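You operate a simulated robot arm through the tools that you are given. There is no shell and no other tool. Be economical: measure what you need, move in short steps, check, and stop when the job is done.

The job below is to be done with a simulated two-armed robot. You get a single attempt, and the scene is never put back.

TASK
Turn the first feed knob from the left to 0. Take the thinner can from the top of the steel bench and put it on the orange gasket. Put the yellow rag on the top of the steel bench away on the top of the grease shelf. Take the green tin on the top of the steel bench and put it away on the right end of the steel stand. Put the grey brush on the red shelf under the panel. Take the collar on the top of the steel stand and put it away on the small table. Put one of the washers from the top of the steel stand on the top of the low stand. The order is free. Set down upright: thinner can.

It is judged by the outcome, as a careful person would: the job done as asked, and still so three seconds after it is handed in. It fails if anything else is knocked over, pushed out of place, dropped, spilled or broken.

THE ROBOT
Two 6-joint arms with two-finger parallel grippers on one trunk, on a base that drives. Base frame: it is fixed to the floor where the robot stands at the start and does not move with it; the origin is under the middle of the robot, x ahead of it, y to its left, z up; the surface under the hand at the start is at about z = 860. Units: mm, rad, N and s.
The left shoulder is at the start at [50, 170, 1329], the right one opposite. With the tool pointing down near the work surface each hand reaches from about 500 to 960 mm from the robot's upright axis, wherever it stands, measured 20 degrees to its own side. Places, roughly: collar [-2250, -12250, 750]; first feed knob [600, -100, 1000]; green tin [750, -750, 1000]; grey brush (3x3x17 cm) [700, -900, 900]; orange gasket [750, 0, 750]; red shelf under the panel (113x24 cm) [-1960, -1920, 840]; right end of the steel stand [-5200, -13900, 700]; small table (20x29 cm) [340, -5280, 500]; thinner can [750, -250, 1000]; top of the grease shelf (15x22 cm) [-300, -12780, 800]; top of the low stand [-2200, -10000, 500]; washer (6x6x2 cm) [-2400, -12300, 800]; yellow rag (6x10x3 cm) [800, -400, 900]. Payload 1.57 kg a hand.
The tool frame of a hand sits at the grasp point between the pads (the TCP): z along the fingers, y along the line on which they close. The tips reach 30 mm beyond it. Largest opening 80 mm; finger width 17, thickness 12; the body of the gripper, 40 by 82 mm, starts 80 mm behind the TCP.
Orientation is that of the tool frame in the base frame, as [roll, pitch, yaw] about the fixed x, y, z axes, in that order (R = Rz(yaw) Ry(pitch) Rx(roll)). With the fingers straight down and closing along the base's y, the tool's x points along the base's -x, its y along +y and its z along -z.

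THE INTERFACE
- The arms move only by the tool nudge_tool. It takes "left_steps", "right_steps" or both (then of equal length, played together; a hand with none holds still); each is a list of rows, each a list of 3 entries, a list of its own where there are three numbers: the shift along the tool's x, y, z in mm, then the turn, a rotation vector about the tool's x, y, z in rad, then the closure in counts, from 0 (fully open) to 255 (shut). In form: [[[x, y, z], [wx, wy, wz], jaw], ...]. A call has 1 to 10 rows; each row is the pose to reach, as a shift and turn from the pose commanded when the call began, along the tool's axes at that moment. Rows are played at 5 a second. More than 50 mm and 0.15 rad between two rows, or a gripper value outside its range, and nothing of the call is played. Where a pose cannot be reached the arm comes as near as it can. A force on the tool above 40 N (or 10 N above the force at the start of the call, whichever is more), or a blocked arm, ends the call early, and 0.2 s more pass. Each finger travels about 72 mm/s and halts on what it meets, pressing with about 23 N; the grip force reading is that of the motor and also rises with nothing between the fingers. The clock runs only during rows and for 0.2 s after the last one: add rows that repeat a pose to give the fingers time. The reply holds the time, the measured pose of the TCP, the force on the tool along the base axes, the opening and the grip force, in the units named above and with some noise, with the torque about the TCP (base axes, N m) and any sound that the robot's microphone picked up.
- Cameras (640 x 400 px; columns grow to the right, rows downward): "scene" is now at [34.8, -26.6, 1899.8]; the picture's right is [-0.34, -0.94, 0.00], its down [-0.70, 0.25, -0.67] and it looks along [0.63, -0.23, -0.74] (base axes); focal length 293 px, centre (320, 200). "left" rides on the left gripper at [72, 7, -122] in its tool frame; the picture's right is [-0.09, 1.00, 0.00], its down [-0.84, -0.08, -0.54] and it looks along [-0.54, -0.05, 0.84] (tool axes); focal length 238 px, centre (320, 200). "right" rides on the right gripper at [72, -7, -122] in its tool frame; the picture's right is [0.09, 1.00, 0.00], its down [-0.84, 0.08, -0.54] and it looks along [-0.54, 0.05, 0.84] (tool axes); focal length 238 px, centre (320, 200). There is no depth. A picture from a camera that has moved, and an enlarged one, comes with that camera's place and axes in the base frame and with its lens.
- camera(camera): a new picture of that camera. The clock stands still meanwhile.
- lift_body(by): slides the trunk up (or, below 0, down) by that many mm; the arms and the scene camera ride with it, the base frame stays. It gives what a move gives, with no picture.
- roll_base(legs): drives the robot by 1 to 6 legs, each [ahead, left, turn to the left] in mm, mm and rad, along the robot's own axes; the way and the turn of a leg run together, so that a leg with both is an arc; at most 1500 mm and 3.142 rad a leg. The arms and the cameras ride along, it lands a little off, and it stops where it bumps. It gives what a move gives.
- head_to(pan, tilt): turns the head with the scene camera to pan (to the left, within 1.501 rad either way) and tilt (down, from -0.506 to 1.204), counted from straight ahead of the robot. It gives what a move gives.
- zoom(camera, box): a new picture of the part [left, top, right, bottom] of that camera's present view, enlarged. The clock stands still meanwhile.
- sign_off(): hands the job in; it is judged then, once.

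Go step by step. Nothing tells you exact positions but the pictures and the camera data: compare them with the known pose of the tool, close in by small moves and look again before you grip or let go. The budget is 196 turns and 176 pictures, counting those below and the enlarged ones. Unless the task says otherwise, let go and move clear before handing in.

The tools are called after "Emit:" as a command line: name --argument value ..., lists and objects as JSON in quotes. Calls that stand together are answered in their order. nudge_tool: Moves the arms, as the interface text tells. Its arguments: {"type":"object","properties":{"left_steps":{"type":"array","items":{"type":"array"}},"right_steps":{"type":"array","items":{"type":"array"}}},"required":[]} The other tools are called the same way: lift_body (by) slides the trunk up or down; roll_base (legs) drives the base; head_to (pan, tilt) turns the head that bears the scene camera; camera (camera) takes a picture; zoom (camera, box) takes an enlarged picture of a part of a camera's view; sign_off () hands the job in.

At the start:

```text
t: 0.0
left_ee_pos: [655.7, 3.6, 1219.1]
left_orientation: [3.142, -0.001, 3.141]
left_wrist_force: [0.2, 0.4, -0.7]
left_wrist_torque: [0.0, 0.01, 0.02]
left_width: 79.7
left_gripper_force: 0.0
right_ee_pos: [435.3, -448.7, 1219.8]
right_orientation: [3.141, -0.001, -3.141]
right_wrist_force: [-0.2, -0.6, 0.1]
right_wrist_torque: [0.0, -0.01, 0.01]
right_width: 80.2
right_gripper_force: 0.1
trunk travel left (down, up): [-944.0, 26.0]
robot x, y, heading: [-0.4, -1.4, 0.005]
head pan, tilt: [-0.349, 0.834]
```

scene: 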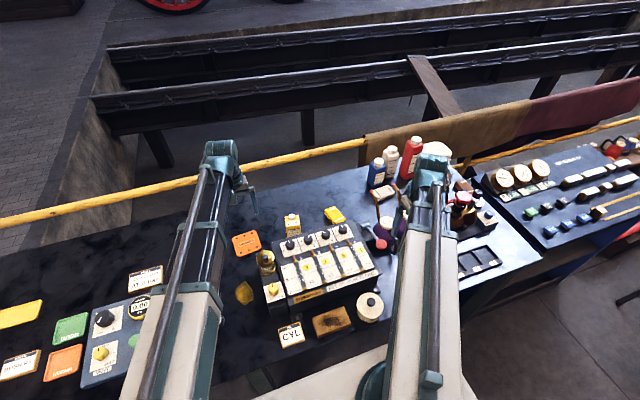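
right: 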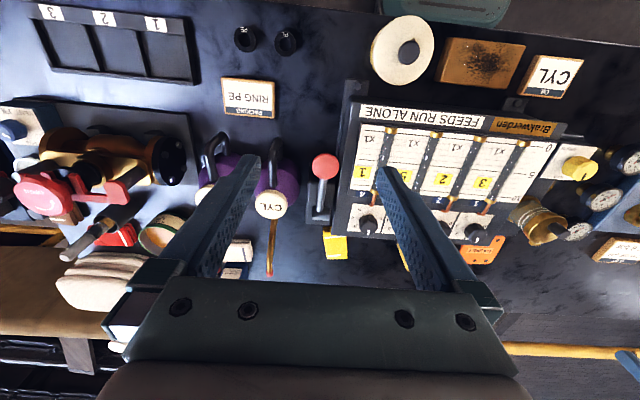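
left: 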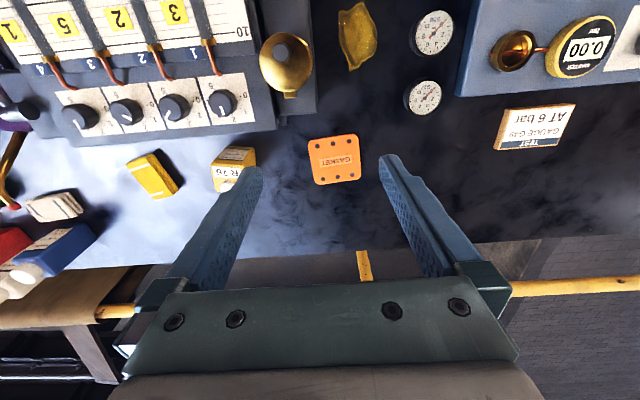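

I see the bench with the feed panel (four knobs), gasket, cans and rags. First I take enlarged views to identify things.

Emit:
zoom --camera "scene" --box '[220, 180, 400, 350]'

Emit:
zoom --camera "scene" --box '[340, 120, 640, 310]'

Emit:
zoom --camera "left" --box '[0, 0, 320, 200]'

Emit:
zoom --camera "right" --box '[0, 80, 320, 320]'

```text
2.35 times, centred on (310, 265) of scene
camera zoom: at [34.8, -26.6, 1899.8], right [-0.34, -0.94, 0.0], down [-0.7, 0.25, -0.67], along [0.63, -0.23, -0.74], focal length 690 px, centre (344, 47)
```

zoom: 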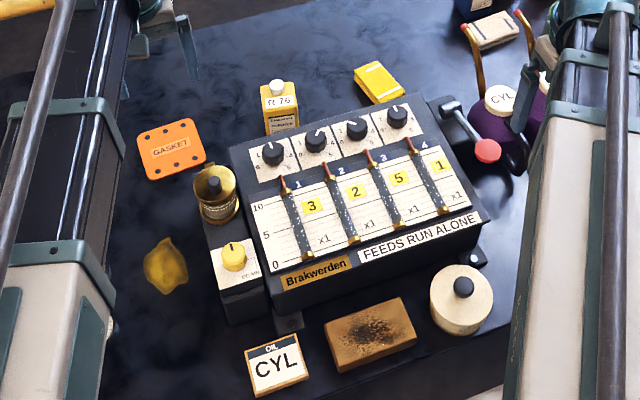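

```text
2.11 times, centred on (490, 215) of scene
camera zoom: at [34.8, -26.6, 1899.8], right [-0.34, -0.94, 0.0], down [-0.7, 0.25, -0.67], along [0.63, -0.23, -0.74], focal length 617 px, centre (-38, 168)
```

zoom: 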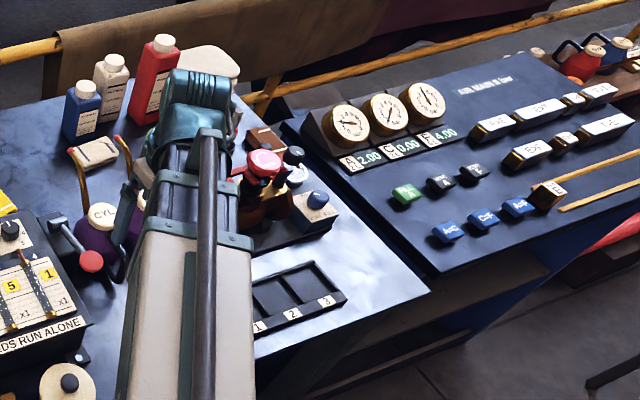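

```text
2.00 times, centred on (160, 100) of left
camera zoom: at [582.9, 11.3, 1340.8], right [0.09, 1.0, 0.0], down [0.84, -0.08, 0.54], along [0.54, -0.05, -0.84], focal length 477 px, centre (640, 400)
```

zoom: 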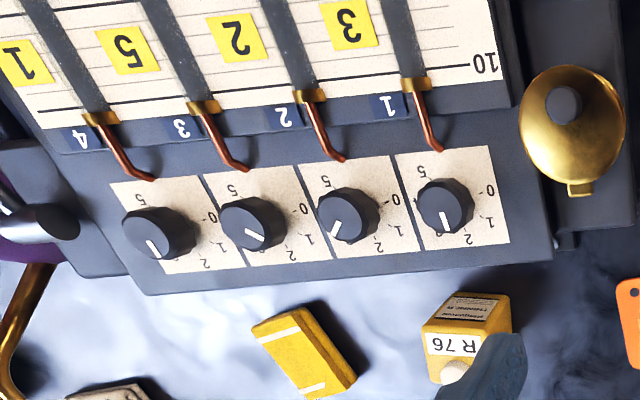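

```text
1.67 times, centred on (160, 200) of right
camera zoom: at [363.7, -453.9, 1340.7], right [-0.09, 1.0, 0.0], down [0.84, 0.08, 0.54], along [0.54, 0.05, -0.84], focal length 397 px, centre (587, 200)
```

zoom: 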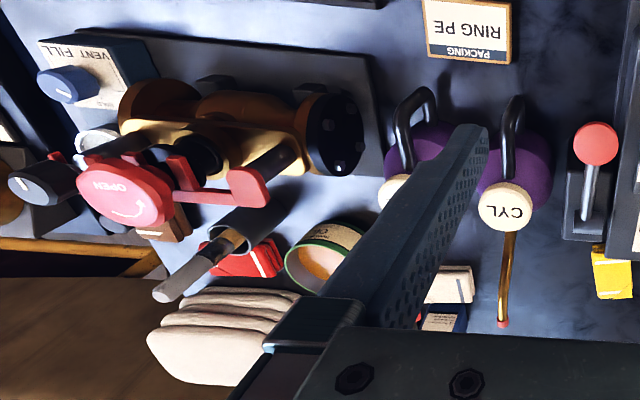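

Thinner can is probably the small yellow "R 76" can, the rag is next to it, and the green‑rimmed tin is to the right. I move the right hand rightwards at height to look.

Emit:
nudge_tool --right_steps '[[[0, -50, 0], [0, 0, 0], 0], [[0, -100, 0], [0, 0, 0], 0], [[0, -150, 0], [0, 0, 0], 0], [[0, -200, 0], [0, 0, 0], 0], [[0, -250, 0], [0, 0, 0], 0], [[0, -300, 0], [0, 0, 0], 0]]'

Emit:
camera --camera "right"

Emit:
camera --camera "scene"

Emit:
zoom --camera "left" --box '[110, 80, 270, 200]'

```text
t: 1.4
left_ee_pos: [655.2, 4.3, 1220.0]
left_orientation: [3.139, -0.002, 3.14]
left_wrist_force: [0.6, -1.0, -0.5]
left_wrist_torque: [0.01, -0.03, -0.03]
left_width: 80.1
left_gripper_force: 0.0
right_ee_pos: [436.9, -752.0, 1217.9]
right_orientation: [-3.142, 0.0, 3.141]
right_wrist_force: [0.0, 0.3, 0.3]
right_wrist_torque: [0.01, 0.01, 0.03]
right_width: 79.9
right_gripper_force: 0.1
right hand out of reach, approached as far as the arm can: row 1, 2, 3, 5, 6
trunk travel left (down, up): [-944.0, 26.0]
robot x, y, heading: [0.0, -2.1, -0.002]
head pan, tilt: [-0.349, 0.834]
```

```text
168 pictures are left
camera right: at [366.6, -756.7, 1340.1], right [-0.09, 1.0, 0.0], down [0.84, 0.08, 0.54], along [0.54, 0.05, -0.84], focal length 238 px, centre (320, 200)
```

right: 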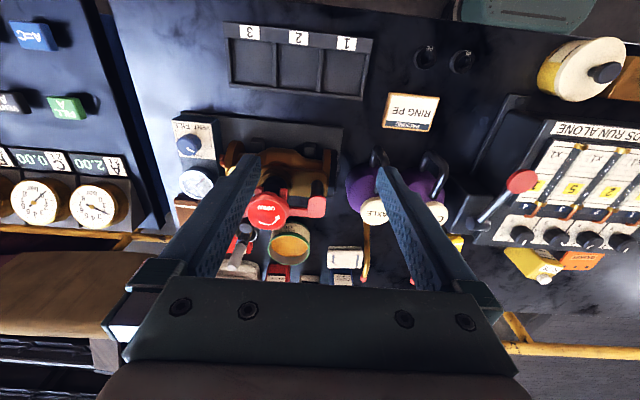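

```text
167 pictures are left
camera scene: at [34.9, -28.0, 1899.8], right [-0.34, -0.94, 0.0], down [-0.7, 0.25, -0.67], along [0.63, -0.23, -0.74], focal length 293 px, centre (320, 200)
```

scene: 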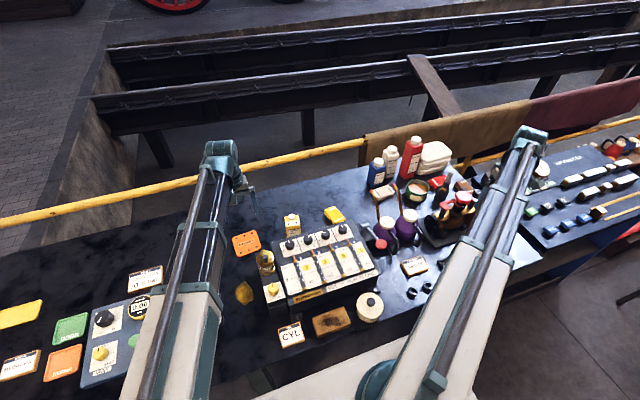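

```text
3.33 times, centred on (190, 140) of left
camera zoom: at [583.0, 10.4, 1340.8], right [0.09, 1.0, 0.0], down [0.84, -0.08, 0.54], along [0.54, -0.05, -0.84], focal length 794 px, centre (753, 400)
```

zoom: 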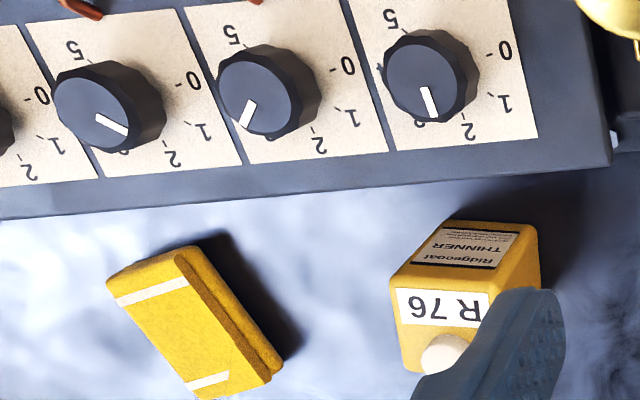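

Confirmed: the yellow can R 76 is the thinner can and the yellow folded rag is beside it. Now close‑ups of the knob dial, tin and brush.

Emit:
zoom --camera "scene" --box '[270, 205, 366, 265]'

Emit:
zoom --camera "scene" --box '[360, 130, 520, 260]'

Emit:
zoom --camera "right" --box '[160, 100, 380, 290]'

```text
6.67 times, centred on (318, 235) of scene
camera zoom: at [34.9, -28.0, 1899.8], right [-0.34, -0.94, 0.0], down [-0.7, 0.25, -0.67], along [0.63, -0.23, -0.74], focal length 1954 px, centre (333, -33)
```

zoom: 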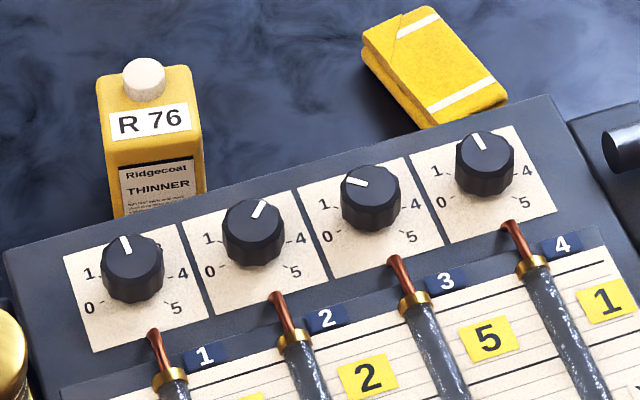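

```text
3.08 times, centred on (440, 195) of scene
camera zoom: at [34.9, -28.0, 1899.8], right [-0.34, -0.94, 0.0], down [-0.7, 0.25, -0.67], along [0.63, -0.23, -0.74], focal length 902 px, centre (-49, 215)
```

zoom: 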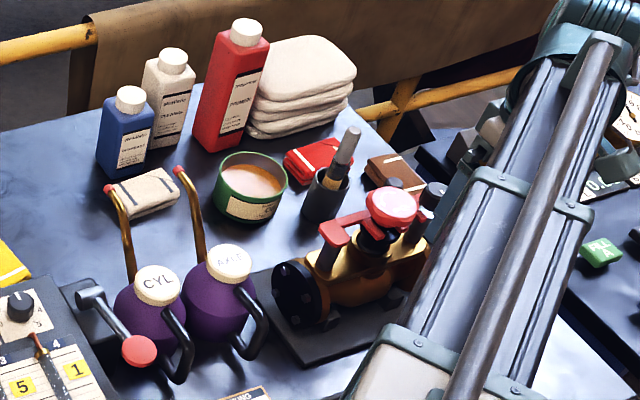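

```text
2.11 times, centred on (270, 195) of right
camera zoom: at [366.6, -756.7, 1340.1], right [-0.09, 1.0, 0.0], down [0.84, 0.08, 0.54], along [0.54, 0.05, -0.84], focal length 502 px, centre (425, 210)
```

zoom: 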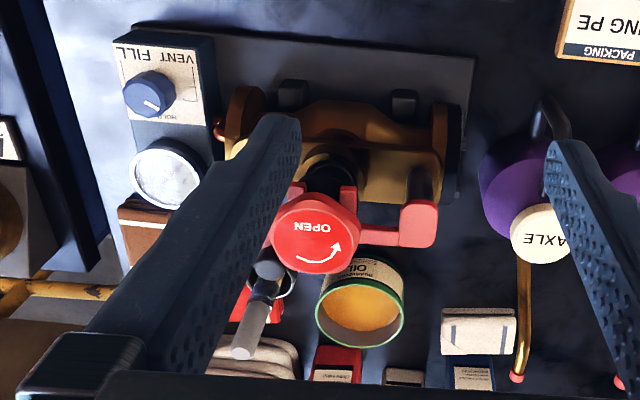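

The brush stands in a holder cup; the green tin holds paste, so it must stay upright. I move the left hand over the first knob to measure the dial.

Emit:
nudge_tool --left_steps '[[[25, -40, 30], [0, 0, 0], 0], [[50, -80, 50], [0, 0, 0], 0], [[70, -110, 70], [0, 0, 0], 0]]'

Emit:
camera --camera "left"

Emit:
zoom --camera "left" --box '[260, 60, 420, 160]'

```text
refused: row 1 steps farther than a row can; nothing moved
```

```text
162 pictures are left
camera left: at [583.0, 10.4, 1340.8], right [0.09, 1.0, 0.0], down [0.84, -0.08, 0.54], along [0.54, -0.05, -0.84], focal length 238 px, centre (320, 200)
```

left: 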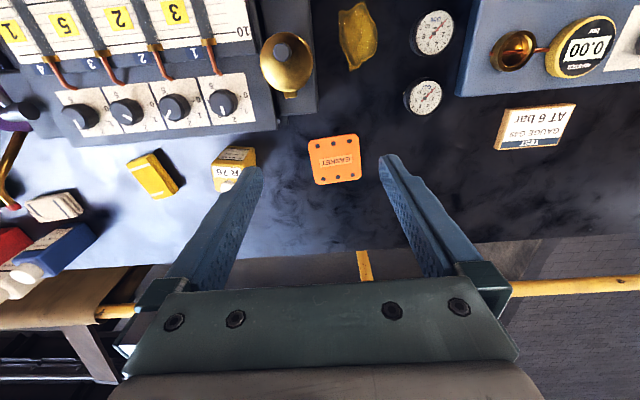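

```text
4.00 times, centred on (340, 110) of left
camera zoom: at [583.0, 10.4, 1340.8], right [0.09, 1.0, 0.0], down [0.84, -0.08, 0.54], along [0.54, -0.05, -0.84], focal length 953 px, centre (240, 560)
```

zoom: 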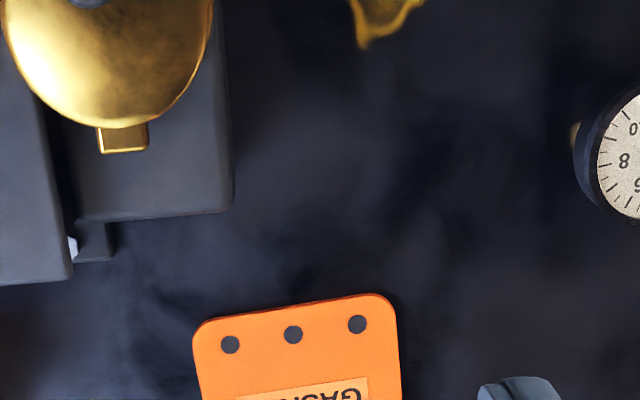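

Knob 1 comes out at about [636, -131, 992], can cap about [784, -180, 962], gasket about [791, 27, 862]. Move left hand over the knob with smaller rows.

Emit:
nudge_tool --left_steps '[[[20, -35, 0], [0, 0, 0], 0], [[40, -70, 0], [0, 0, 0], 0], [[60, -100, 0], [0, 0, 0], 0], [[80, -135, 10], [0, 0, 0], 0], [[80, -135, 10], [0, 0, 0], 0]]'

```text
t: 2.6
left_ee_pos: [573.3, -132.7, 1218.8]
left_orientation: [3.141, 0.0, -3.141]
left_wrist_force: [0.2, 0.2, 0.1]
left_wrist_torque: [-0.01, 0.06, 0.01]
left_width: 80.0
left_gripper_force: 0.0
left hand out of reach, approached as far as the arm can: row 4, 5
right_ee_pos: [438.8, -749.3, 1219.5]
right_orientation: [3.141, 0.001, -3.141]
right_wrist_force: [0.5, -0.3, 1.2]
right_wrist_torque: [-0.01, -0.01, 0.01]
right_width: 80.3
right_gripper_force: 0.1
trunk travel left (down, up): [-944.0, 26.0]
robot x, y, heading: [0.0, 2.6, -0.004]
head pan, tilt: [-0.349, 0.834]
```

Emit:
camera --camera "left"

Emit:
zoom --camera "left" --box '[240, 60, 400, 180]'

```text
160 pictures are left
camera left: at [502.0, -126.0, 1340.7], right [0.09, 1.0, 0.0], down [0.84, -0.08, 0.54], along [0.54, -0.05, -0.84], focal length 238 px, centre (320, 200)
```

left: 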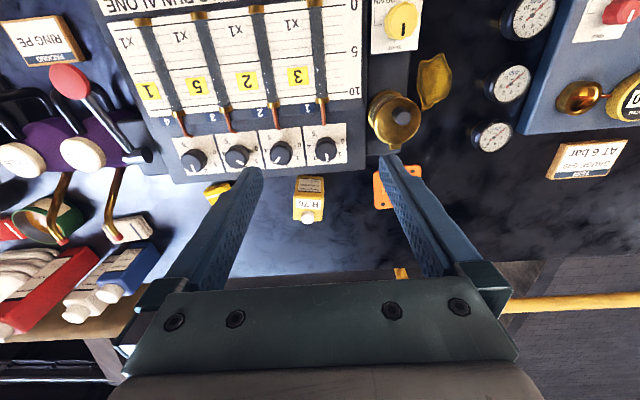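

```text
3.33 times, centred on (320, 120) of left
camera zoom: at [502.0, -126.0, 1340.7], right [0.09, 1.0, 0.0], down [0.84, -0.08, 0.54], along [0.54, -0.05, -0.84], focal length 794 px, centre (320, 467)
```

zoom: 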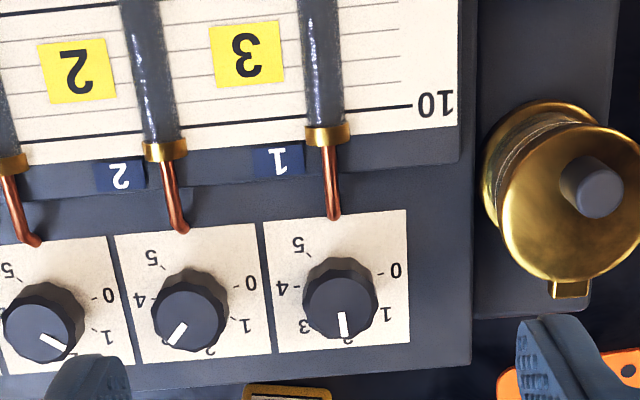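

Dial reading: pointer is at about 2, turning ~+1.72 rad (counter‑clockwise from above) brings it to 0. Knob top ≈ [633, -130, 1000], vertical axis. I move above it, pre‑turned by 0.85 rad the other way, with jaws partly closed.

Emit:
nudge_tool --left_steps '[[[-10, 0, 20], [0, 0, 0.14], 20], [[-20, 0, 45], [0, 0, 0.28], 40], [[-30, 1, 70], [0, 0, 0.42], 60], [[-40, 1, 95], [0, 0, 0.56], 64], [[-50, 2, 120], [0, 0, 0.7], 64], [[-60, 3, 145], [0, 0, 0.85], 64], [[-60, 3, 155], [0, 0, 0.85], 64]]'

```text
t: 4.2
left_ee_pos: [640.2, -126.4, 1218.6]
left_orientation: [3.141, 0.0, 2.291]
left_wrist_force: [0.9, 0.0, -0.5]
left_wrist_torque: [-0.05, -0.02, -0.03]
left_width: 60.0
left_gripper_force: 0.0
left hand out of reach, approached as far as the arm can: row 1, 2, 3, 4, 5, 6, 7
right_ee_pos: [435.5, -749.6, 1219.5]
right_orientation: [3.142, 0.0, -3.14]
right_wrist_force: [-0.5, 0.3, -1.0]
right_wrist_torque: [-0.04, -0.01, -0.03]
right_width: 80.0
right_gripper_force: 0.2
trunk travel left (down, up): [-944.0, 26.0]
robot x, y, heading: [0.5, -0.6, -0.002]
head pan, tilt: [-0.349, 0.834]
```

The arm can't go lower at this trunk height, so I slide the trunk down.

Emit:
lift_body --by -150

Emit:
camera --camera "left"

Emit:
camera --camera "scene"

```text
t: 6.0
left_ee_pos: [640.3, -125.7, 1069.0]
left_orientation: [-3.141, -0.001, 2.292]
left_wrist_force: [0.2, 1.0, 0.0]
left_wrist_torque: [0.01, 0.0, -0.02]
left_width: 59.9
left_gripper_force: 0.0
right_ee_pos: [438.0, -750.1, 1069.2]
right_orientation: [3.141, 0.0, -3.141]
right_wrist_force: [0.0, 0.2, -0.1]
right_wrist_torque: [0.03, 0.03, -0.02]
right_width: 80.2
right_gripper_force: 0.0
trunk travel left (down, up): [-794.0, 176.0]
robot x, y, heading: [0.7, 0.6, 0.003]
head pan, tilt: [-0.349, 0.834]
```

```text
158 pictures are left
camera left: at [597.2, -66.6, 1190.9], right [0.81, 0.59, 0.0], down [0.49, -0.68, 0.54], along [0.32, -0.44, -0.84], focal length 238 px, centre (320, 200)
```

left: 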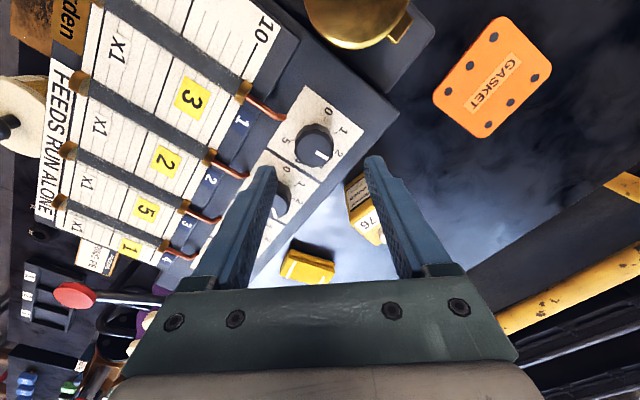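

```text
157 pictures are left
camera scene: at [34.6, -26.5, 1749.9], right [-0.34, -0.94, 0.0], down [-0.7, 0.25, -0.67], along [0.63, -0.23, -0.74], focal length 293 px, centre (320, 200)
```

scene: 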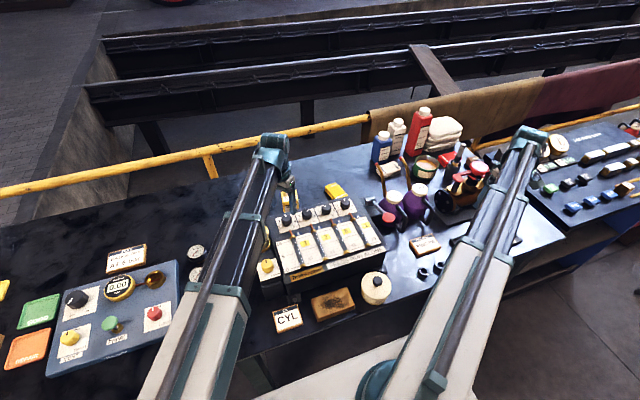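

Knob sits at about [634, -127, 1000], nearly under the tool. I descend to TCP z≈1020 and close.

Emit:
nudge_tool --left_steps '[[[3, -5, 20], [0, 0, 0], 64], [[3, -5, 40], [0, 0, 0], 64], [[3, -5, 49], [0, 0, 0], 64], [[3, -5, 49], [0, 0, 0], 64]]'

```text
t: 7.0
left_ee_pos: [634.3, -125.5, 1069.8]
left_orientation: [-3.14, 0.0, 2.291]
left_wrist_force: [0.1, -0.3, 0.2]
left_wrist_torque: [0.02, 0.01, -0.04]
left_width: 59.9
left_gripper_force: 0.0
left hand out of reach, approached as far as the arm can: row 1, 2, 3, 4
right_ee_pos: [436.9, -749.3, 1069.5]
right_orientation: [-3.141, 0.0, 3.141]
right_wrist_force: [-0.7, -0.1, 0.5]
right_wrist_torque: [0.01, 0.01, 0.02]
right_width: 80.2
right_gripper_force: 0.1
trunk travel left (down, up): [-794.0, 176.0]
robot x, y, heading: [3.7, -4.1, -0.002]
head pan, tilt: [-0.349, 0.834]
```

Vertical travel of the hand is limited downward, so the trunk does the descent.

Emit:
lift_body --by -50

Emit:
camera --camera "left"

```text
t: 7.9
left_ee_pos: [634.3, -124.5, 1020.2]
left_orientation: [-3.14, 0.001, 2.291]
left_wrist_force: [-0.4, -0.6, 0.3]
left_wrist_torque: [-0.01, -0.02, -0.03]
left_width: 60.1
left_gripper_force: 0.1
right_ee_pos: [437.9, -749.2, 1018.4]
right_orientation: [-3.14, 0.001, 3.142]
right_wrist_force: [0.8, -0.2, -0.1]
right_wrist_torque: [-0.01, 0.02, -0.03]
right_width: 80.0
right_gripper_force: 0.1
trunk travel left (down, up): [-744.0, 226.0]
robot x, y, heading: [-0.3, 1.2, -0.005]
head pan, tilt: [-0.349, 0.834]
```

```text
156 pictures are left
camera left: at [591.0, -67.1, 1140.9], right [0.81, 0.59, 0.0], down [0.49, -0.68, 0.54], along [0.32, -0.44, -0.84], focal length 238 px, centre (320, 200)
```

left: 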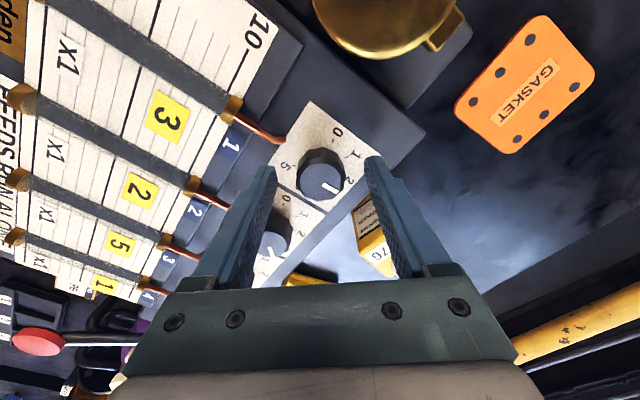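

Knob is between the fingers, about 5 mm off along tool x. Correct and close.

Emit:
nudge_tool --left_steps '[[[-5, -1, 0], [0, 0, 0], 64], [[-5, -1, 0], [0, 0, 0], 64], [[-5, -1, 0], [0, 0, 0], 255], [[-5, -1, 0], [0, 0, 0], 255], [[-5, -1, 0], [0, 0, 0], 255], [[-5, -1, 0], [0, 0, 0], 255]]'

Emit:
camera --camera "left"

```text
t: 9.3
left_ee_pos: [637.8, -129.6, 1017.9]
left_orientation: [3.141, 0.0, 2.293]
left_wrist_force: [5.9, 2.7, 4.5]
left_wrist_torque: [0.19, -0.13, 0.02]
left_width: 33.4
left_gripper_force: 41.1
right_ee_pos: [437.8, -749.7, 1019.0]
right_orientation: [-3.14, 0.001, 3.141]
right_wrist_force: [-0.6, -0.4, -0.2]
right_wrist_torque: [0.0, 0.01, 0.0]
right_width: 80.1
right_gripper_force: 0.1
trunk travel left (down, up): [-744.0, 226.0]
robot x, y, heading: [-1.4, -0.8, 0.003]
head pan, tilt: [-0.349, 0.834]
```

```text
155 pictures are left
camera left: at [594.2, -71.1, 1140.8], right [0.81, 0.59, 0.0], down [0.49, -0.68, 0.54], along [0.32, -0.44, -0.84], focal length 238 px, centre (320, 200)
```

left: 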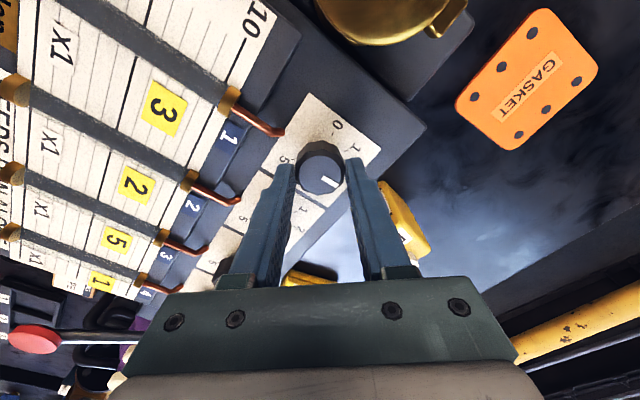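

Knob is gripped (33 mm). Turn it counter‑clockwise by 1.4 rad first.

Emit:
nudge_tool --left_steps '[[[0, 0, 0], [0, 0, -0.14], 255], [[0, 0, 0], [0, 0, -0.28], 255], [[0, 0, 0], [0, 0, -0.42], 255], [[0, 0, 0], [0, 0, -0.56], 255], [[0, 0, 0], [0, 0, -0.7], 255], [[0, 0, 0], [0, 0, -0.84], 255], [[0, 0, 0], [0, 0, -0.98], 255], [[0, 0, 0], [0, 0, -1.12], 255], [[0, 0, 0], [0, 0, -1.26], 255], [[0, 0, 0], [0, 0, -1.4], 255]]'

Emit:
zoom --camera "left" --box '[220, 100, 420, 220]'

```text
t: 11.5
left_ee_pos: [638.3, -128.4, 1019.4]
left_orientation: [-3.141, 0.002, -2.587]
left_wrist_force: [18.6, 3.2, 19.2]
left_wrist_torque: [0.23, -0.53, 0.02]
left_width: 33.4
left_gripper_force: 41.0
right_ee_pos: [438.3, -749.8, 1020.1]
right_orientation: [3.141, 0.001, 3.141]
right_wrist_force: [-0.2, 0.0, 0.8]
right_wrist_torque: [0.01, 0.01, 0.0]
right_width: 80.0
right_gripper_force: 0.0
trunk travel left (down, up): [-744.0, 226.0]
robot x, y, heading: [-1.1, -0.2, -0.001]
head pan, tilt: [-0.349, 0.834]
```

```text
3.20 times, centred on (320, 160) of left
camera zoom: at [572.0, -161.0, 1140.6], right [-0.44, 0.9, 0.0], down [0.75, 0.37, 0.54], along [0.49, 0.24, -0.84], focal length 763 px, centre (320, 328)
```

zoom: 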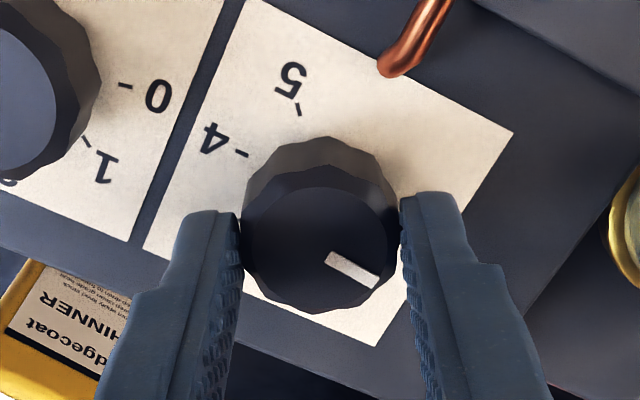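

Turned 1.4 rad and the pointer follows. About 0.31 rad remains; I also ease the side force slightly.

Emit:
nudge_tool --left_steps '[[[-1, -0.5, -1], [0, 0, -0.1], 255], [[-1, -0.5, -1], [0, 0, -0.2], 255], [[-1, -0.5, -1], [0, 0, -0.31], 255], [[-1, -0.5, -1], [0, 0, -0.31], 255], [[-1, -0.5, -1], [0, 0, -0.31], 150], [[-1, -0.5, -1], [0, 0, -0.31], 64], [[-1, -0.5, -1], [0, 0, -0.31], 64]]'

Emit:
zoom --camera "left" --box '[220, 80, 420, 220]'

```text
t: 13.1
left_ee_pos: [638.6, -130.1, 1019.1]
left_orientation: [-3.141, 0.0, -2.28]
left_wrist_force: [-0.5, 0.2, -0.2]
left_wrist_torque: [0.02, -0.02, -0.02]
left_width: 59.8
left_gripper_force: 0.0
right_ee_pos: [437.8, -750.6, 1018.1]
right_orientation: [3.139, -0.001, -3.14]
right_wrist_force: [0.6, 0.6, 1.0]
right_wrist_torque: [-0.02, 0.01, -0.03]
right_width: 79.9
right_gripper_force: 0.1
trunk travel left (down, up): [-744.0, 226.0]
robot x, y, heading: [1.0, -1.5, -0.002]
head pan, tilt: [-0.349, 0.834]
```

```text
2.86 times, centred on (320, 150) of left
camera zoom: at [584.8, -180.2, 1140.8], right [-0.69, 0.72, 0.0], down [0.6, 0.58, 0.54], along [0.39, 0.38, -0.84], focal length 681 px, centre (320, 343)
```

zoom: 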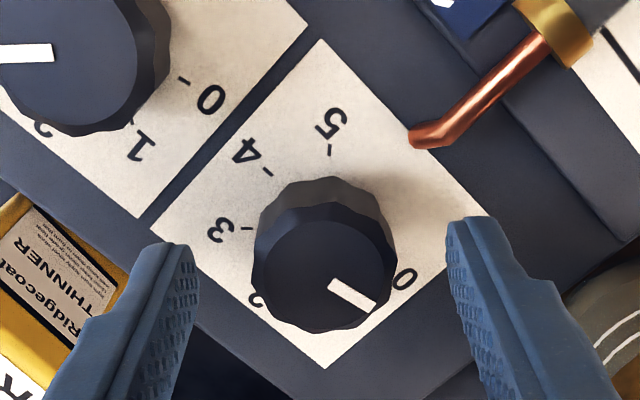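

The pointer now points at about 0. I lift and look from straight on to verify the fine angle.

Emit:
lift_body --by 130

Emit:
nudge_tool --left_steps '[[[-5, -5, 0], [0, 0, 0.14], 40], [[0, -5, 0], [0, 0, 0.28], 20], [[0, 0, 0], [0, 0, 0.42], 0], [[0, 0, 0], [0, 0, 0.56], 0], [[0, 0, 0], [0, 0, 0.7], 0], [[20, 20, 0], [0, 0, 0.85], 0], [[35, 35, 0], [0, 0, 0.85], 0], [[45, 50, 0], [0, 0, 0.85], 0]]'

Emit:
zoom --camera "left" --box '[240, 60, 400, 180]'

Emit:
camera --camera "left"

```text
t: 14.7
left_ee_pos: [637.1, -130.0, 1148.8]
left_orientation: [-3.141, -0.002, -2.28]
left_wrist_force: [0.6, -0.5, 0.0]
left_wrist_torque: [-0.01, 0.01, -0.01]
left_width: 59.8
left_gripper_force: 0.0
right_ee_pos: [438.2, -750.5, 1150.3]
right_orientation: [-3.141, 0.0, 3.141]
right_wrist_force: [-0.4, -0.2, 0.5]
right_wrist_torque: [0.01, 0.0, -0.02]
right_width: 80.0
right_gripper_force: 0.1
trunk travel left (down, up): [-874.0, 96.0]
robot x, y, heading: [1.4, -2.3, -0.001]
head pan, tilt: [-0.349, 0.834]
```

```text
t: 16.4
left_ee_pos: [569.2, -130.2, 1149.0]
left_orientation: [3.141, 0.0, -3.133]
left_wrist_force: [0.0, 0.0, 0.3]
left_wrist_torque: [0.02, 0.01, 0.01]
left_width: 79.9
left_gripper_force: 0.1
right_ee_pos: [437.6, -749.8, 1149.9]
right_orientation: [3.14, 0.0, -3.141]
right_wrist_force: [-0.3, -0.1, -0.9]
right_wrist_torque: [-0.02, -0.02, 0.02]
right_width: 80.1
right_gripper_force: 0.0
trunk travel left (down, up): [-874.0, 96.0]
robot x, y, heading: [2.3, 0.5, 0.0]
head pan, tilt: [-0.349, 0.834]
```

```text
3.33 times, centred on (320, 120) of left
camera zoom: at [496.6, -124.4, 1271.0], right [0.08, 1.0, 0.0], down [0.84, -0.07, 0.54], along [0.54, -0.04, -0.84], focal length 794 px, centre (320, 467)
```

zoom: 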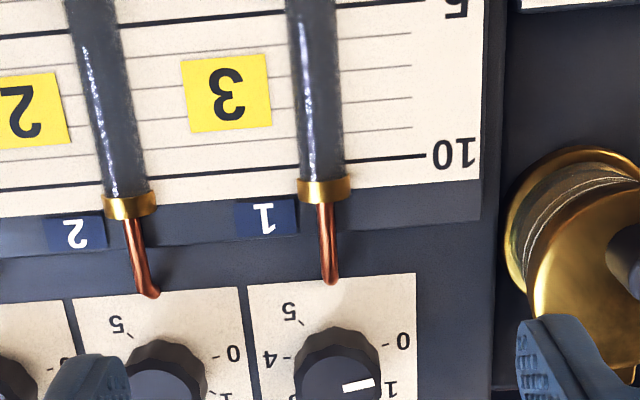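

```text
151 pictures are left
camera left: at [496.6, -124.4, 1271.0], right [0.08, 1.0, 0.0], down [0.84, -0.07, 0.54], along [0.54, -0.04, -0.84], focal length 238 px, centre (320, 200)
```

left: 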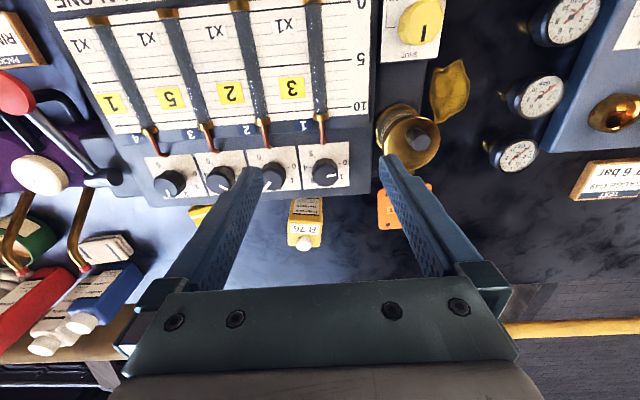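

Emit:
zoom --camera "left" --box '[285, 135, 365, 195]'

```text
6.67 times, centred on (325, 165) of left
camera zoom: at [496.6, -124.4, 1271.0], right [0.08, 1.0, 0.0], down [0.84, -0.07, 0.54], along [0.54, -0.04, -0.84], focal length 1589 px, centre (287, 433)
```

zoom: 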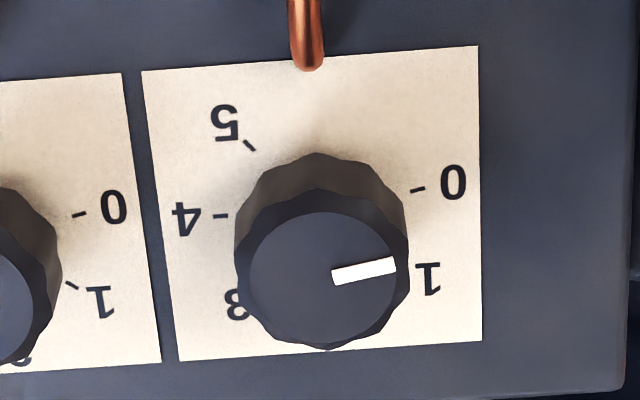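

The pointer is still about 3.5–4° short of the 0 tick. I regrip and turn that bit further.

Emit:
nudge_tool --left_steps '[[[-35, 0, 0], [0, 0, 0], 64], [[-67, 0, 0], [0, 0, 0], 64], [[-67, 0, 0], [0, 0, 0], 64]]'

Emit:
lift_body --by -130

Emit:
nudge_tool --left_steps '[[[0, 0, 0], [0, 0, 0], 255], [[0, 0, 0], [0, 0, 0], 255], [[0, 0, 0], [0, 0, 0], 255], [[0, 0, 0], [0, 0, -0.04], 255], [[0, 0, 0], [0, 0, -0.07], 255], [[0, 0, 0], [0, 0, -0.07], 255], [[0, 0, 0], [0, 0, -0.07], 64], [[0, 0, 0], [0, 0, -0.07], 64]]'

Emit:
lift_body --by 130

Emit:
nudge_tool --left_steps '[[[35, 0, 0], [0, 0, 0.07], 64], [[67, 0, 0], [0, 0, 0.07], 0], [[67, 0, 0], [0, 0, 0.07], 0]]'

Emit:
zoom --camera "left" --box '[285, 135, 365, 195]'

```text
t: 17.2
left_ee_pos: [636.4, -129.6, 1149.9]
left_orientation: [-3.141, 0.001, -3.133]
left_wrist_force: [-0.7, -0.2, 0.0]
left_wrist_torque: [0.02, -0.02, -0.03]
left_width: 60.2
left_gripper_force: 0.1
right_ee_pos: [437.4, -749.6, 1149.6]
right_orientation: [3.141, 0.0, 3.141]
right_wrist_force: [-0.4, -0.5, -0.4]
right_wrist_torque: [0.0, 0.0, 0.0]
right_width: 80.0
right_gripper_force: 0.0
trunk travel left (down, up): [-874.0, 96.0]
robot x, y, heading: [-3.9, -2.6, 0.001]
head pan, tilt: [-0.349, 0.834]
```

```text
t: 18.8
left_ee_pos: [634.9, -130.9, 1020.4]
left_orientation: [3.141, -0.002, -3.132]
left_wrist_force: [0.2, -0.2, -0.5]
left_wrist_torque: [0.0, -0.02, -0.06]
left_width: 59.8
left_gripper_force: 0.0
right_ee_pos: [437.6, -749.2, 1019.6]
right_orientation: [3.141, 0.001, -3.141]
right_wrist_force: [-0.7, -0.6, -0.8]
right_wrist_torque: [-0.01, -0.01, 0.0]
right_width: 80.0
right_gripper_force: 0.1
trunk travel left (down, up): [-744.0, 226.0]
robot x, y, heading: [-2.0, -2.2, 0.003]
head pan, tilt: [-0.349, 0.834]
```

```text
t: 20.6
left_ee_pos: [635.1, -130.6, 1019.9]
left_orientation: [-3.141, -0.001, -3.061]
left_wrist_force: [0.6, 0.6, -0.3]
left_wrist_torque: [0.01, 0.02, 0.02]
left_width: 60.0
left_gripper_force: 0.1
right_ee_pos: [437.0, -749.0, 1019.1]
right_orientation: [3.14, 0.001, -3.14]
right_wrist_force: [0.0, 0.7, 0.4]
right_wrist_torque: [0.01, -0.01, 0.01]
right_width: 80.2
right_gripper_force: 0.0
trunk travel left (down, up): [-744.0, 226.0]
robot x, y, heading: [-1.2, 2.0, -0.005]
head pan, tilt: [-0.349, 0.834]
```

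```text
t: 22.2
left_ee_pos: [635.9, -130.2, 1149.1]
left_orientation: [-3.142, -0.001, -3.061]
left_wrist_force: [-0.3, 0.0, 0.2]
left_wrist_torque: [0.0, 0.02, 0.02]
left_width: 60.1
left_gripper_force: 0.0
right_ee_pos: [436.3, -750.1, 1149.0]
right_orientation: [3.141, -0.001, 3.141]
right_wrist_force: [-0.8, 0.0, 0.4]
right_wrist_torque: [-0.01, 0.02, 0.02]
right_width: 80.3
right_gripper_force: 0.1
trunk travel left (down, up): [-874.0, 96.0]
robot x, y, heading: [-0.1, -2.8, 0.001]
head pan, tilt: [-0.349, 0.834]
```

```text
t: 23.0
left_ee_pos: [568.9, -132.9, 1149.7]
left_orientation: [3.141, 0.002, -3.132]
left_wrist_force: [-0.2, -0.1, 0.0]
left_wrist_torque: [0.01, -0.01, -0.01]
left_width: 80.1
left_gripper_force: 0.1
right_ee_pos: [437.2, -749.9, 1148.9]
right_orientation: [-3.142, 0.001, 3.138]
right_wrist_force: [0.5, 0.1, 0.4]
right_wrist_torque: [0.01, 0.03, 0.0]
right_width: 80.1
right_gripper_force: 0.0
trunk travel left (down, up): [-874.0, 96.0]
robot x, y, heading: [-4.5, -1.0, -0.001]
head pan, tilt: [-0.349, 0.834]
```

```text
6.67 times, centred on (325, 165) of left
camera zoom: at [497.4, -128.2, 1270.8], right [0.08, 1.0, 0.0], down [0.84, -0.07, 0.54], along [0.54, -0.04, -0.84], focal length 1589 px, centre (287, 433)
```

zoom: 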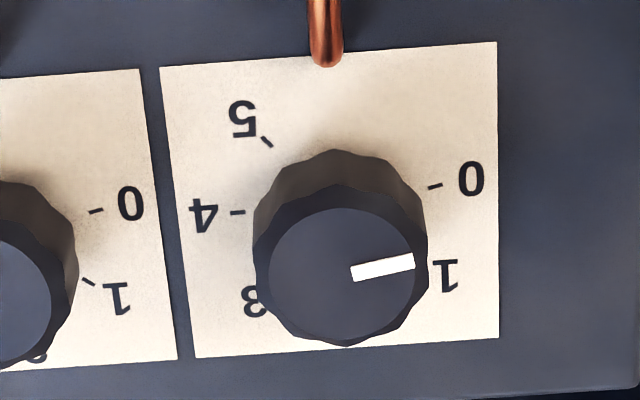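

The pointer did not change, perhaps an end stop at 0. I regrip and turn with a torque reading to find out.

Emit:
nudge_tool --left_steps '[[[-35, 0, 0], [0, 0, 0], 64], [[-67, 0, 0], [0, 0, 0], 64], [[-67, 0, 0], [0, 0, 0], 64]]'

Emit:
lift_body --by -133

Emit:
nudge_tool --left_steps '[[[0, 0, 0], [0, 0, 0], 255], [[0, 0, 0], [0, 0, 0], 255], [[0, 0, 0], [0, 0, 0], 255]]'

Emit:
zoom --camera "left" --box '[270, 120, 370, 200]'

Emit:
nudge_tool --left_steps '[[[0, 0, 0], [0, 0, -0.03], 255], [[0, 0, 0], [0, 0, -0.06], 255], [[0, 0, 0], [0, 0, -0.07], 255], [[0, 0, 0], [0, 0, -0.07], 255]]'

Emit:
zoom --camera "left" --box '[270, 120, 370, 200]'

```text
t: 23.8
left_ee_pos: [636.8, -133.4, 1150.5]
left_orientation: [-3.141, 0.0, -3.134]
left_wrist_force: [-0.2, -0.2, 0.8]
left_wrist_torque: [0.02, -0.01, -0.03]
left_width: 60.0
left_gripper_force: 0.0
right_ee_pos: [437.2, -750.4, 1149.7]
right_orientation: [-3.141, 0.001, 3.141]
right_wrist_force: [0.2, 0.4, -0.7]
right_wrist_torque: [-0.01, -0.02, 0.01]
right_width: 79.8
right_gripper_force: 0.1
trunk travel left (down, up): [-874.0, 96.0]
robot x, y, heading: [0.2, 1.5, -0.004]
head pan, tilt: [-0.349, 0.834]
```

```text
t: 25.4
left_ee_pos: [635.4, -131.8, 1015.5]
left_orientation: [-3.141, 0.0, -3.131]
left_wrist_force: [0.2, -0.7, -0.2]
left_wrist_torque: [0.0, 0.0, -0.02]
left_width: 59.9
left_gripper_force: 0.1
right_ee_pos: [438.3, -749.6, 1017.2]
right_orientation: [3.141, -0.001, -3.141]
right_wrist_force: [0.0, 0.4, 0.1]
right_wrist_torque: [-0.03, 0.05, 0.01]
right_width: 80.1
right_gripper_force: 0.1
trunk travel left (down, up): [-741.0, 229.0]
robot x, y, heading: [-2.0, -0.6, -0.004]
head pan, tilt: [-0.349, 0.834]
```

```text
t: 26.2
left_ee_pos: [635.9, -129.5, 1016.5]
left_orientation: [3.14, 0.0, -3.13]
left_wrist_force: [-1.5, 23.1, -6.0]
left_wrist_torque: [0.58, 0.01, 0.03]
left_width: 33.5
left_gripper_force: 41.5
right_ee_pos: [438.0, -746.7, 1017.9]
right_orientation: [-3.14, 0.0, 3.14]
right_wrist_force: [-0.3, 0.2, -0.3]
right_wrist_torque: [-0.01, -0.04, 0.03]
right_width: 80.0
right_gripper_force: 0.1
trunk travel left (down, up): [-741.0, 229.0]
robot x, y, heading: [-0.5, 0.6, -0.005]
head pan, tilt: [-0.349, 0.834]
```

```text
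5.00 times, centred on (320, 160) of left
camera zoom: at [564.1, -123.7, 1137.9], right [0.08, 1.0, 0.0], down [0.84, -0.07, 0.54], along [0.54, -0.04, -0.84], focal length 1192 px, centre (320, 400)
```

zoom: 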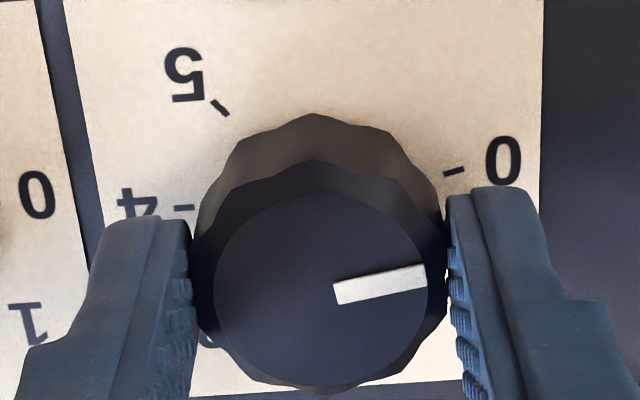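

```text
t: 27.2
left_ee_pos: [636.4, -129.0, 1016.7]
left_orientation: [3.137, 0.002, -3.06]
left_wrist_force: [2.6, 30.3, -3.4]
left_wrist_torque: [0.39, 0.72, -0.26]
left_width: 33.6
left_gripper_force: 41.4
right_ee_pos: [438.0, -747.7, 1017.8]
right_orientation: [-3.14, -0.002, -3.14]
right_wrist_force: [0.6, 0.5, -1.0]
right_wrist_torque: [0.0, 0.02, -0.02]
right_width: 80.2
right_gripper_force: 0.1
trunk travel left (down, up): [-741.0, 229.0]
robot x, y, heading: [1.4, 0.3, 0.0]
head pan, tilt: [-0.349, 0.834]
```

```text
5.00 times, centred on (320, 160) of left
camera zoom: at [564.4, -128.9, 1137.7], right [0.01, 1.0, 0.0], down [0.84, -0.01, 0.54], along [0.54, 0.0, -0.84], focal length 1192 px, centre (320, 400)
```

zoom: 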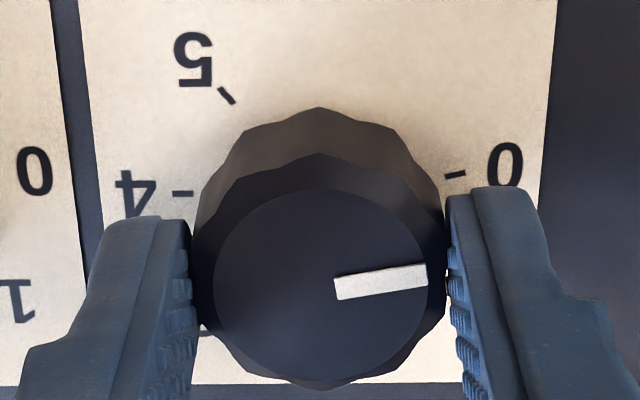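

The knob resists with torque and stays put: it is at its end stop, 0. Release, rise, and look at the thinner can.

Emit:
nudge_tool --left_steps '[[[0, 0, 0], [0, 0, 0], 150], [[0, 0, 0], [0, 0, 0], 64], [[0, 0, 0], [0, 0, 0], 64]]'

Emit:
lift_body --by 133

Emit:
nudge_tool --left_steps '[[[20, -10, 0], [0, 0, 0.07], 0], [[0, -25, 0], [0, 0, 0.07], 0], [[-40, -45, 0], [0, 0, 0.07], 0], [[-60, -50, 0], [0, 0, 0.07], 0], [[-60, -50, 0], [0, 0, 0.07], 0]]'

Emit:
camera --camera "left"

Emit:
zoom --camera "scene" --box '[210, 170, 370, 270]'

```text
t: 28.0
left_ee_pos: [634.9, -134.4, 1017.5]
left_orientation: [3.141, 0.001, -3.063]
left_wrist_force: [0.0, 0.2, -0.5]
left_wrist_torque: [-0.01, -0.01, 0.01]
left_width: 60.1
left_gripper_force: 0.0
right_ee_pos: [437.4, -749.3, 1016.0]
right_orientation: [3.141, -0.001, -3.141]
right_wrist_force: [-0.3, -0.5, 0.4]
right_wrist_torque: [-0.01, -0.05, 0.04]
right_width: 80.2
right_gripper_force: 0.1
trunk travel left (down, up): [-741.0, 229.0]
robot x, y, heading: [-2.3, 0.8, -0.002]
head pan, tilt: [-0.349, 0.834]
```

```text
t: 29.6
left_ee_pos: [635.8, -133.4, 1148.6]
left_orientation: [3.141, -0.001, -3.063]
left_wrist_force: [0.1, 0.0, 0.5]
left_wrist_torque: [0.0, 0.0, 0.01]
left_width: 59.9
left_gripper_force: 0.0
right_ee_pos: [436.2, -749.3, 1148.9]
right_orientation: [-3.141, -0.001, 3.141]
right_wrist_force: [0.1, 0.3, -0.6]
right_wrist_torque: [-0.01, 0.03, 0.0]
right_width: 80.1
right_gripper_force: 0.1
trunk travel left (down, up): [-874.0, 96.0]
robot x, y, heading: [-2.8, 1.1, -0.003]
head pan, tilt: [-0.349, 0.834]
```

```text
t: 30.8
left_ee_pos: [699.5, -181.3, 1149.9]
left_orientation: [-3.14, -0.002, -3.131]
left_wrist_force: [0.3, -0.4, -0.9]
left_wrist_torque: [0.01, -0.03, 0.01]
left_width: 79.9
left_gripper_force: 0.0
right_ee_pos: [437.5, -750.1, 1150.4]
right_orientation: [3.14, 0.0, 3.141]
right_wrist_force: [1.0, 0.2, 1.1]
right_wrist_torque: [-0.01, 0.01, -0.02]
right_width: 80.2
right_gripper_force: 0.0
trunk travel left (down, up): [-874.0, 96.0]
robot x, y, heading: [-3.7, 0.4, -0.0]
head pan, tilt: [-0.349, 0.834]
```

```text
146 pictures are left
camera left: at [627.6, -175.0, 1270.8], right [0.08, 1.0, 0.0], down [0.84, -0.07, 0.54], along [0.54, -0.04, -0.84], focal length 238 px, centre (320, 200)
```

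left: 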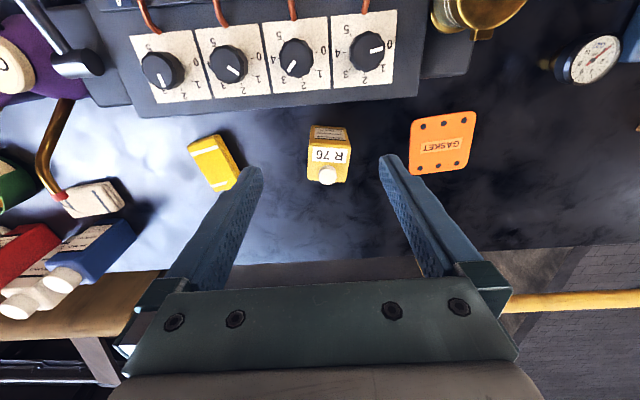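

```text
4.00 times, centred on (290, 220) of scene
camera zoom: at [34.7, -26.8, 1829.8], right [-0.34, -0.94, 0.0], down [-0.7, 0.25, -0.67], along [0.63, -0.23, -0.74], focal length 1173 px, centre (440, 120)
```

zoom: 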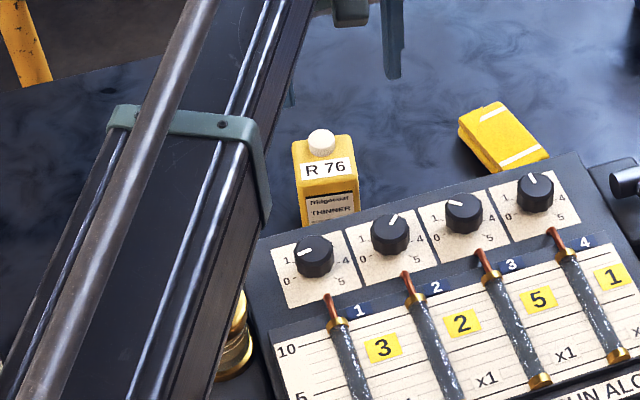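

Emit:
zoom --camera "left" --box '[180, 100, 380, 200]'

Emit:
zoom --camera "scene" --box '[270, 190, 350, 240]'

```text
3.20 times, centred on (280, 150) of left
camera zoom: at [627.6, -175.0, 1270.8], right [0.08, 1.0, 0.0], down [0.84, -0.07, 0.54], along [0.54, -0.04, -0.84], focal length 763 px, centre (448, 360)
```

zoom: 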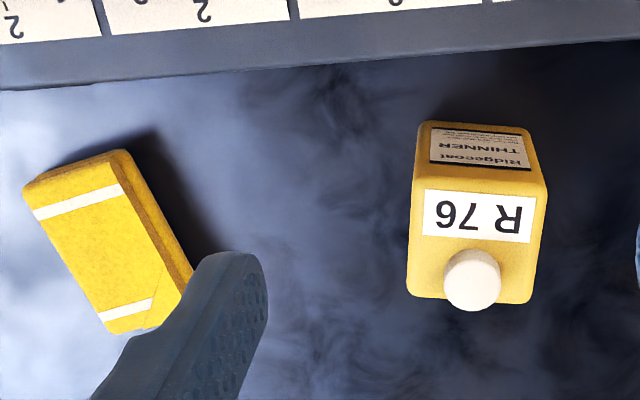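

```text
8.00 times, centred on (310, 215) of scene
camera zoom: at [34.7, -26.8, 1829.8], right [-0.34, -0.94, 0.0], down [-0.7, 0.25, -0.67], along [0.63, -0.23, -0.74], focal length 2345 px, centre (400, 80)
```

zoom: 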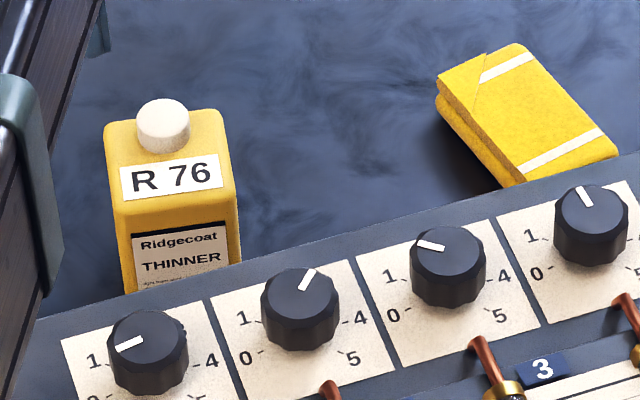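

Can top centre is ≈ [771, -174, 950], about 62 mm wide, yawed about -8°. I align the left hand above it and raise the right hand for clearance.

Emit:
nudge_tool --left_steps '[[[-25, 3, 0], [0, 0, 0.07], 0], [[-50, 6, 0], [0, 0, 0.14], 0], [[-71, 7, 0], [0, 0, 0.14], 0], [[-71, 7, 0], [0, 0, 0.14], 0]]' --right_steps '[[[0, 0, -30], [0, 0, 0], 0], [[0, 0, -60], [0, 0, 0], 0], [[0, 0, -90], [0, 0, 0], 0], [[0, 0, -120], [0, 0, 0], 0]]'

Emit:
lift_body --by -120

Emit:
camera --camera "left"

```text
t: 31.8
left_ee_pos: [768.5, -172.4, 1149.2]
left_orientation: [3.141, 0.001, 3.011]
left_wrist_force: [0.1, -0.6, -0.2]
left_wrist_torque: [-0.04, -0.01, 0.0]
left_width: 79.9
left_gripper_force: 0.1
right_ee_pos: [438.3, -755.1, 1149.2]
right_orientation: [-3.14, 0.001, 3.141]
right_wrist_force: [-0.2, -0.2, 0.2]
right_wrist_torque: [-0.02, 0.0, 0.0]
right_width: 80.0
right_gripper_force: 0.1
right hand out of reach, approached as far as the arm can: row 1, 2, 3, 4
trunk travel left (down, up): [-874.0, 96.0]
robot x, y, heading: [-0.9, -1.1, -0.003]
head pan, tilt: [-0.349, 0.834]
```

```text
t: 33.3
left_ee_pos: [769.5, -171.6, 1029.3]
left_orientation: [3.141, 0.0, 3.011]
left_wrist_force: [0.5, 0.0, 0.7]
left_wrist_torque: [0.04, 0.02, -0.01]
left_width: 80.2
left_gripper_force: 0.0
right_ee_pos: [438.5, -755.5, 1029.2]
right_orientation: [-3.141, 0.001, -3.141]
right_wrist_force: [0.4, -0.1, 1.0]
right_wrist_torque: [-0.01, 0.02, -0.05]
right_width: 80.2
right_gripper_force: 0.0
trunk travel left (down, up): [-754.0, 216.0]
robot x, y, heading: [1.6, -0.0, -0.004]
head pan, tilt: [-0.349, 0.834]
```

```text
142 pictures are left
camera left: at [698.4, -155.8, 1150.9], right [0.22, 0.98, 0.0], down [0.82, -0.19, 0.54], along [0.53, -0.12, -0.84], focal length 238 px, centre (320, 200)
```

left: 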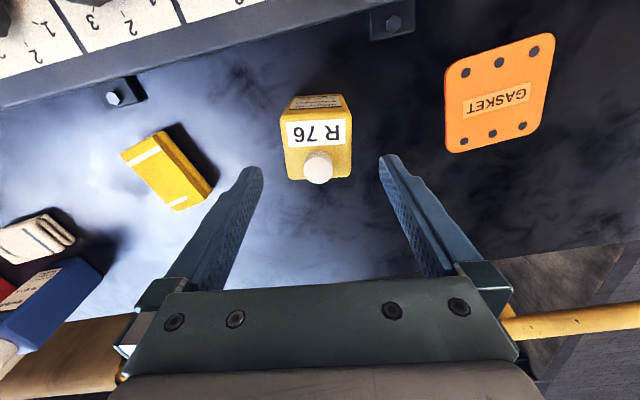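

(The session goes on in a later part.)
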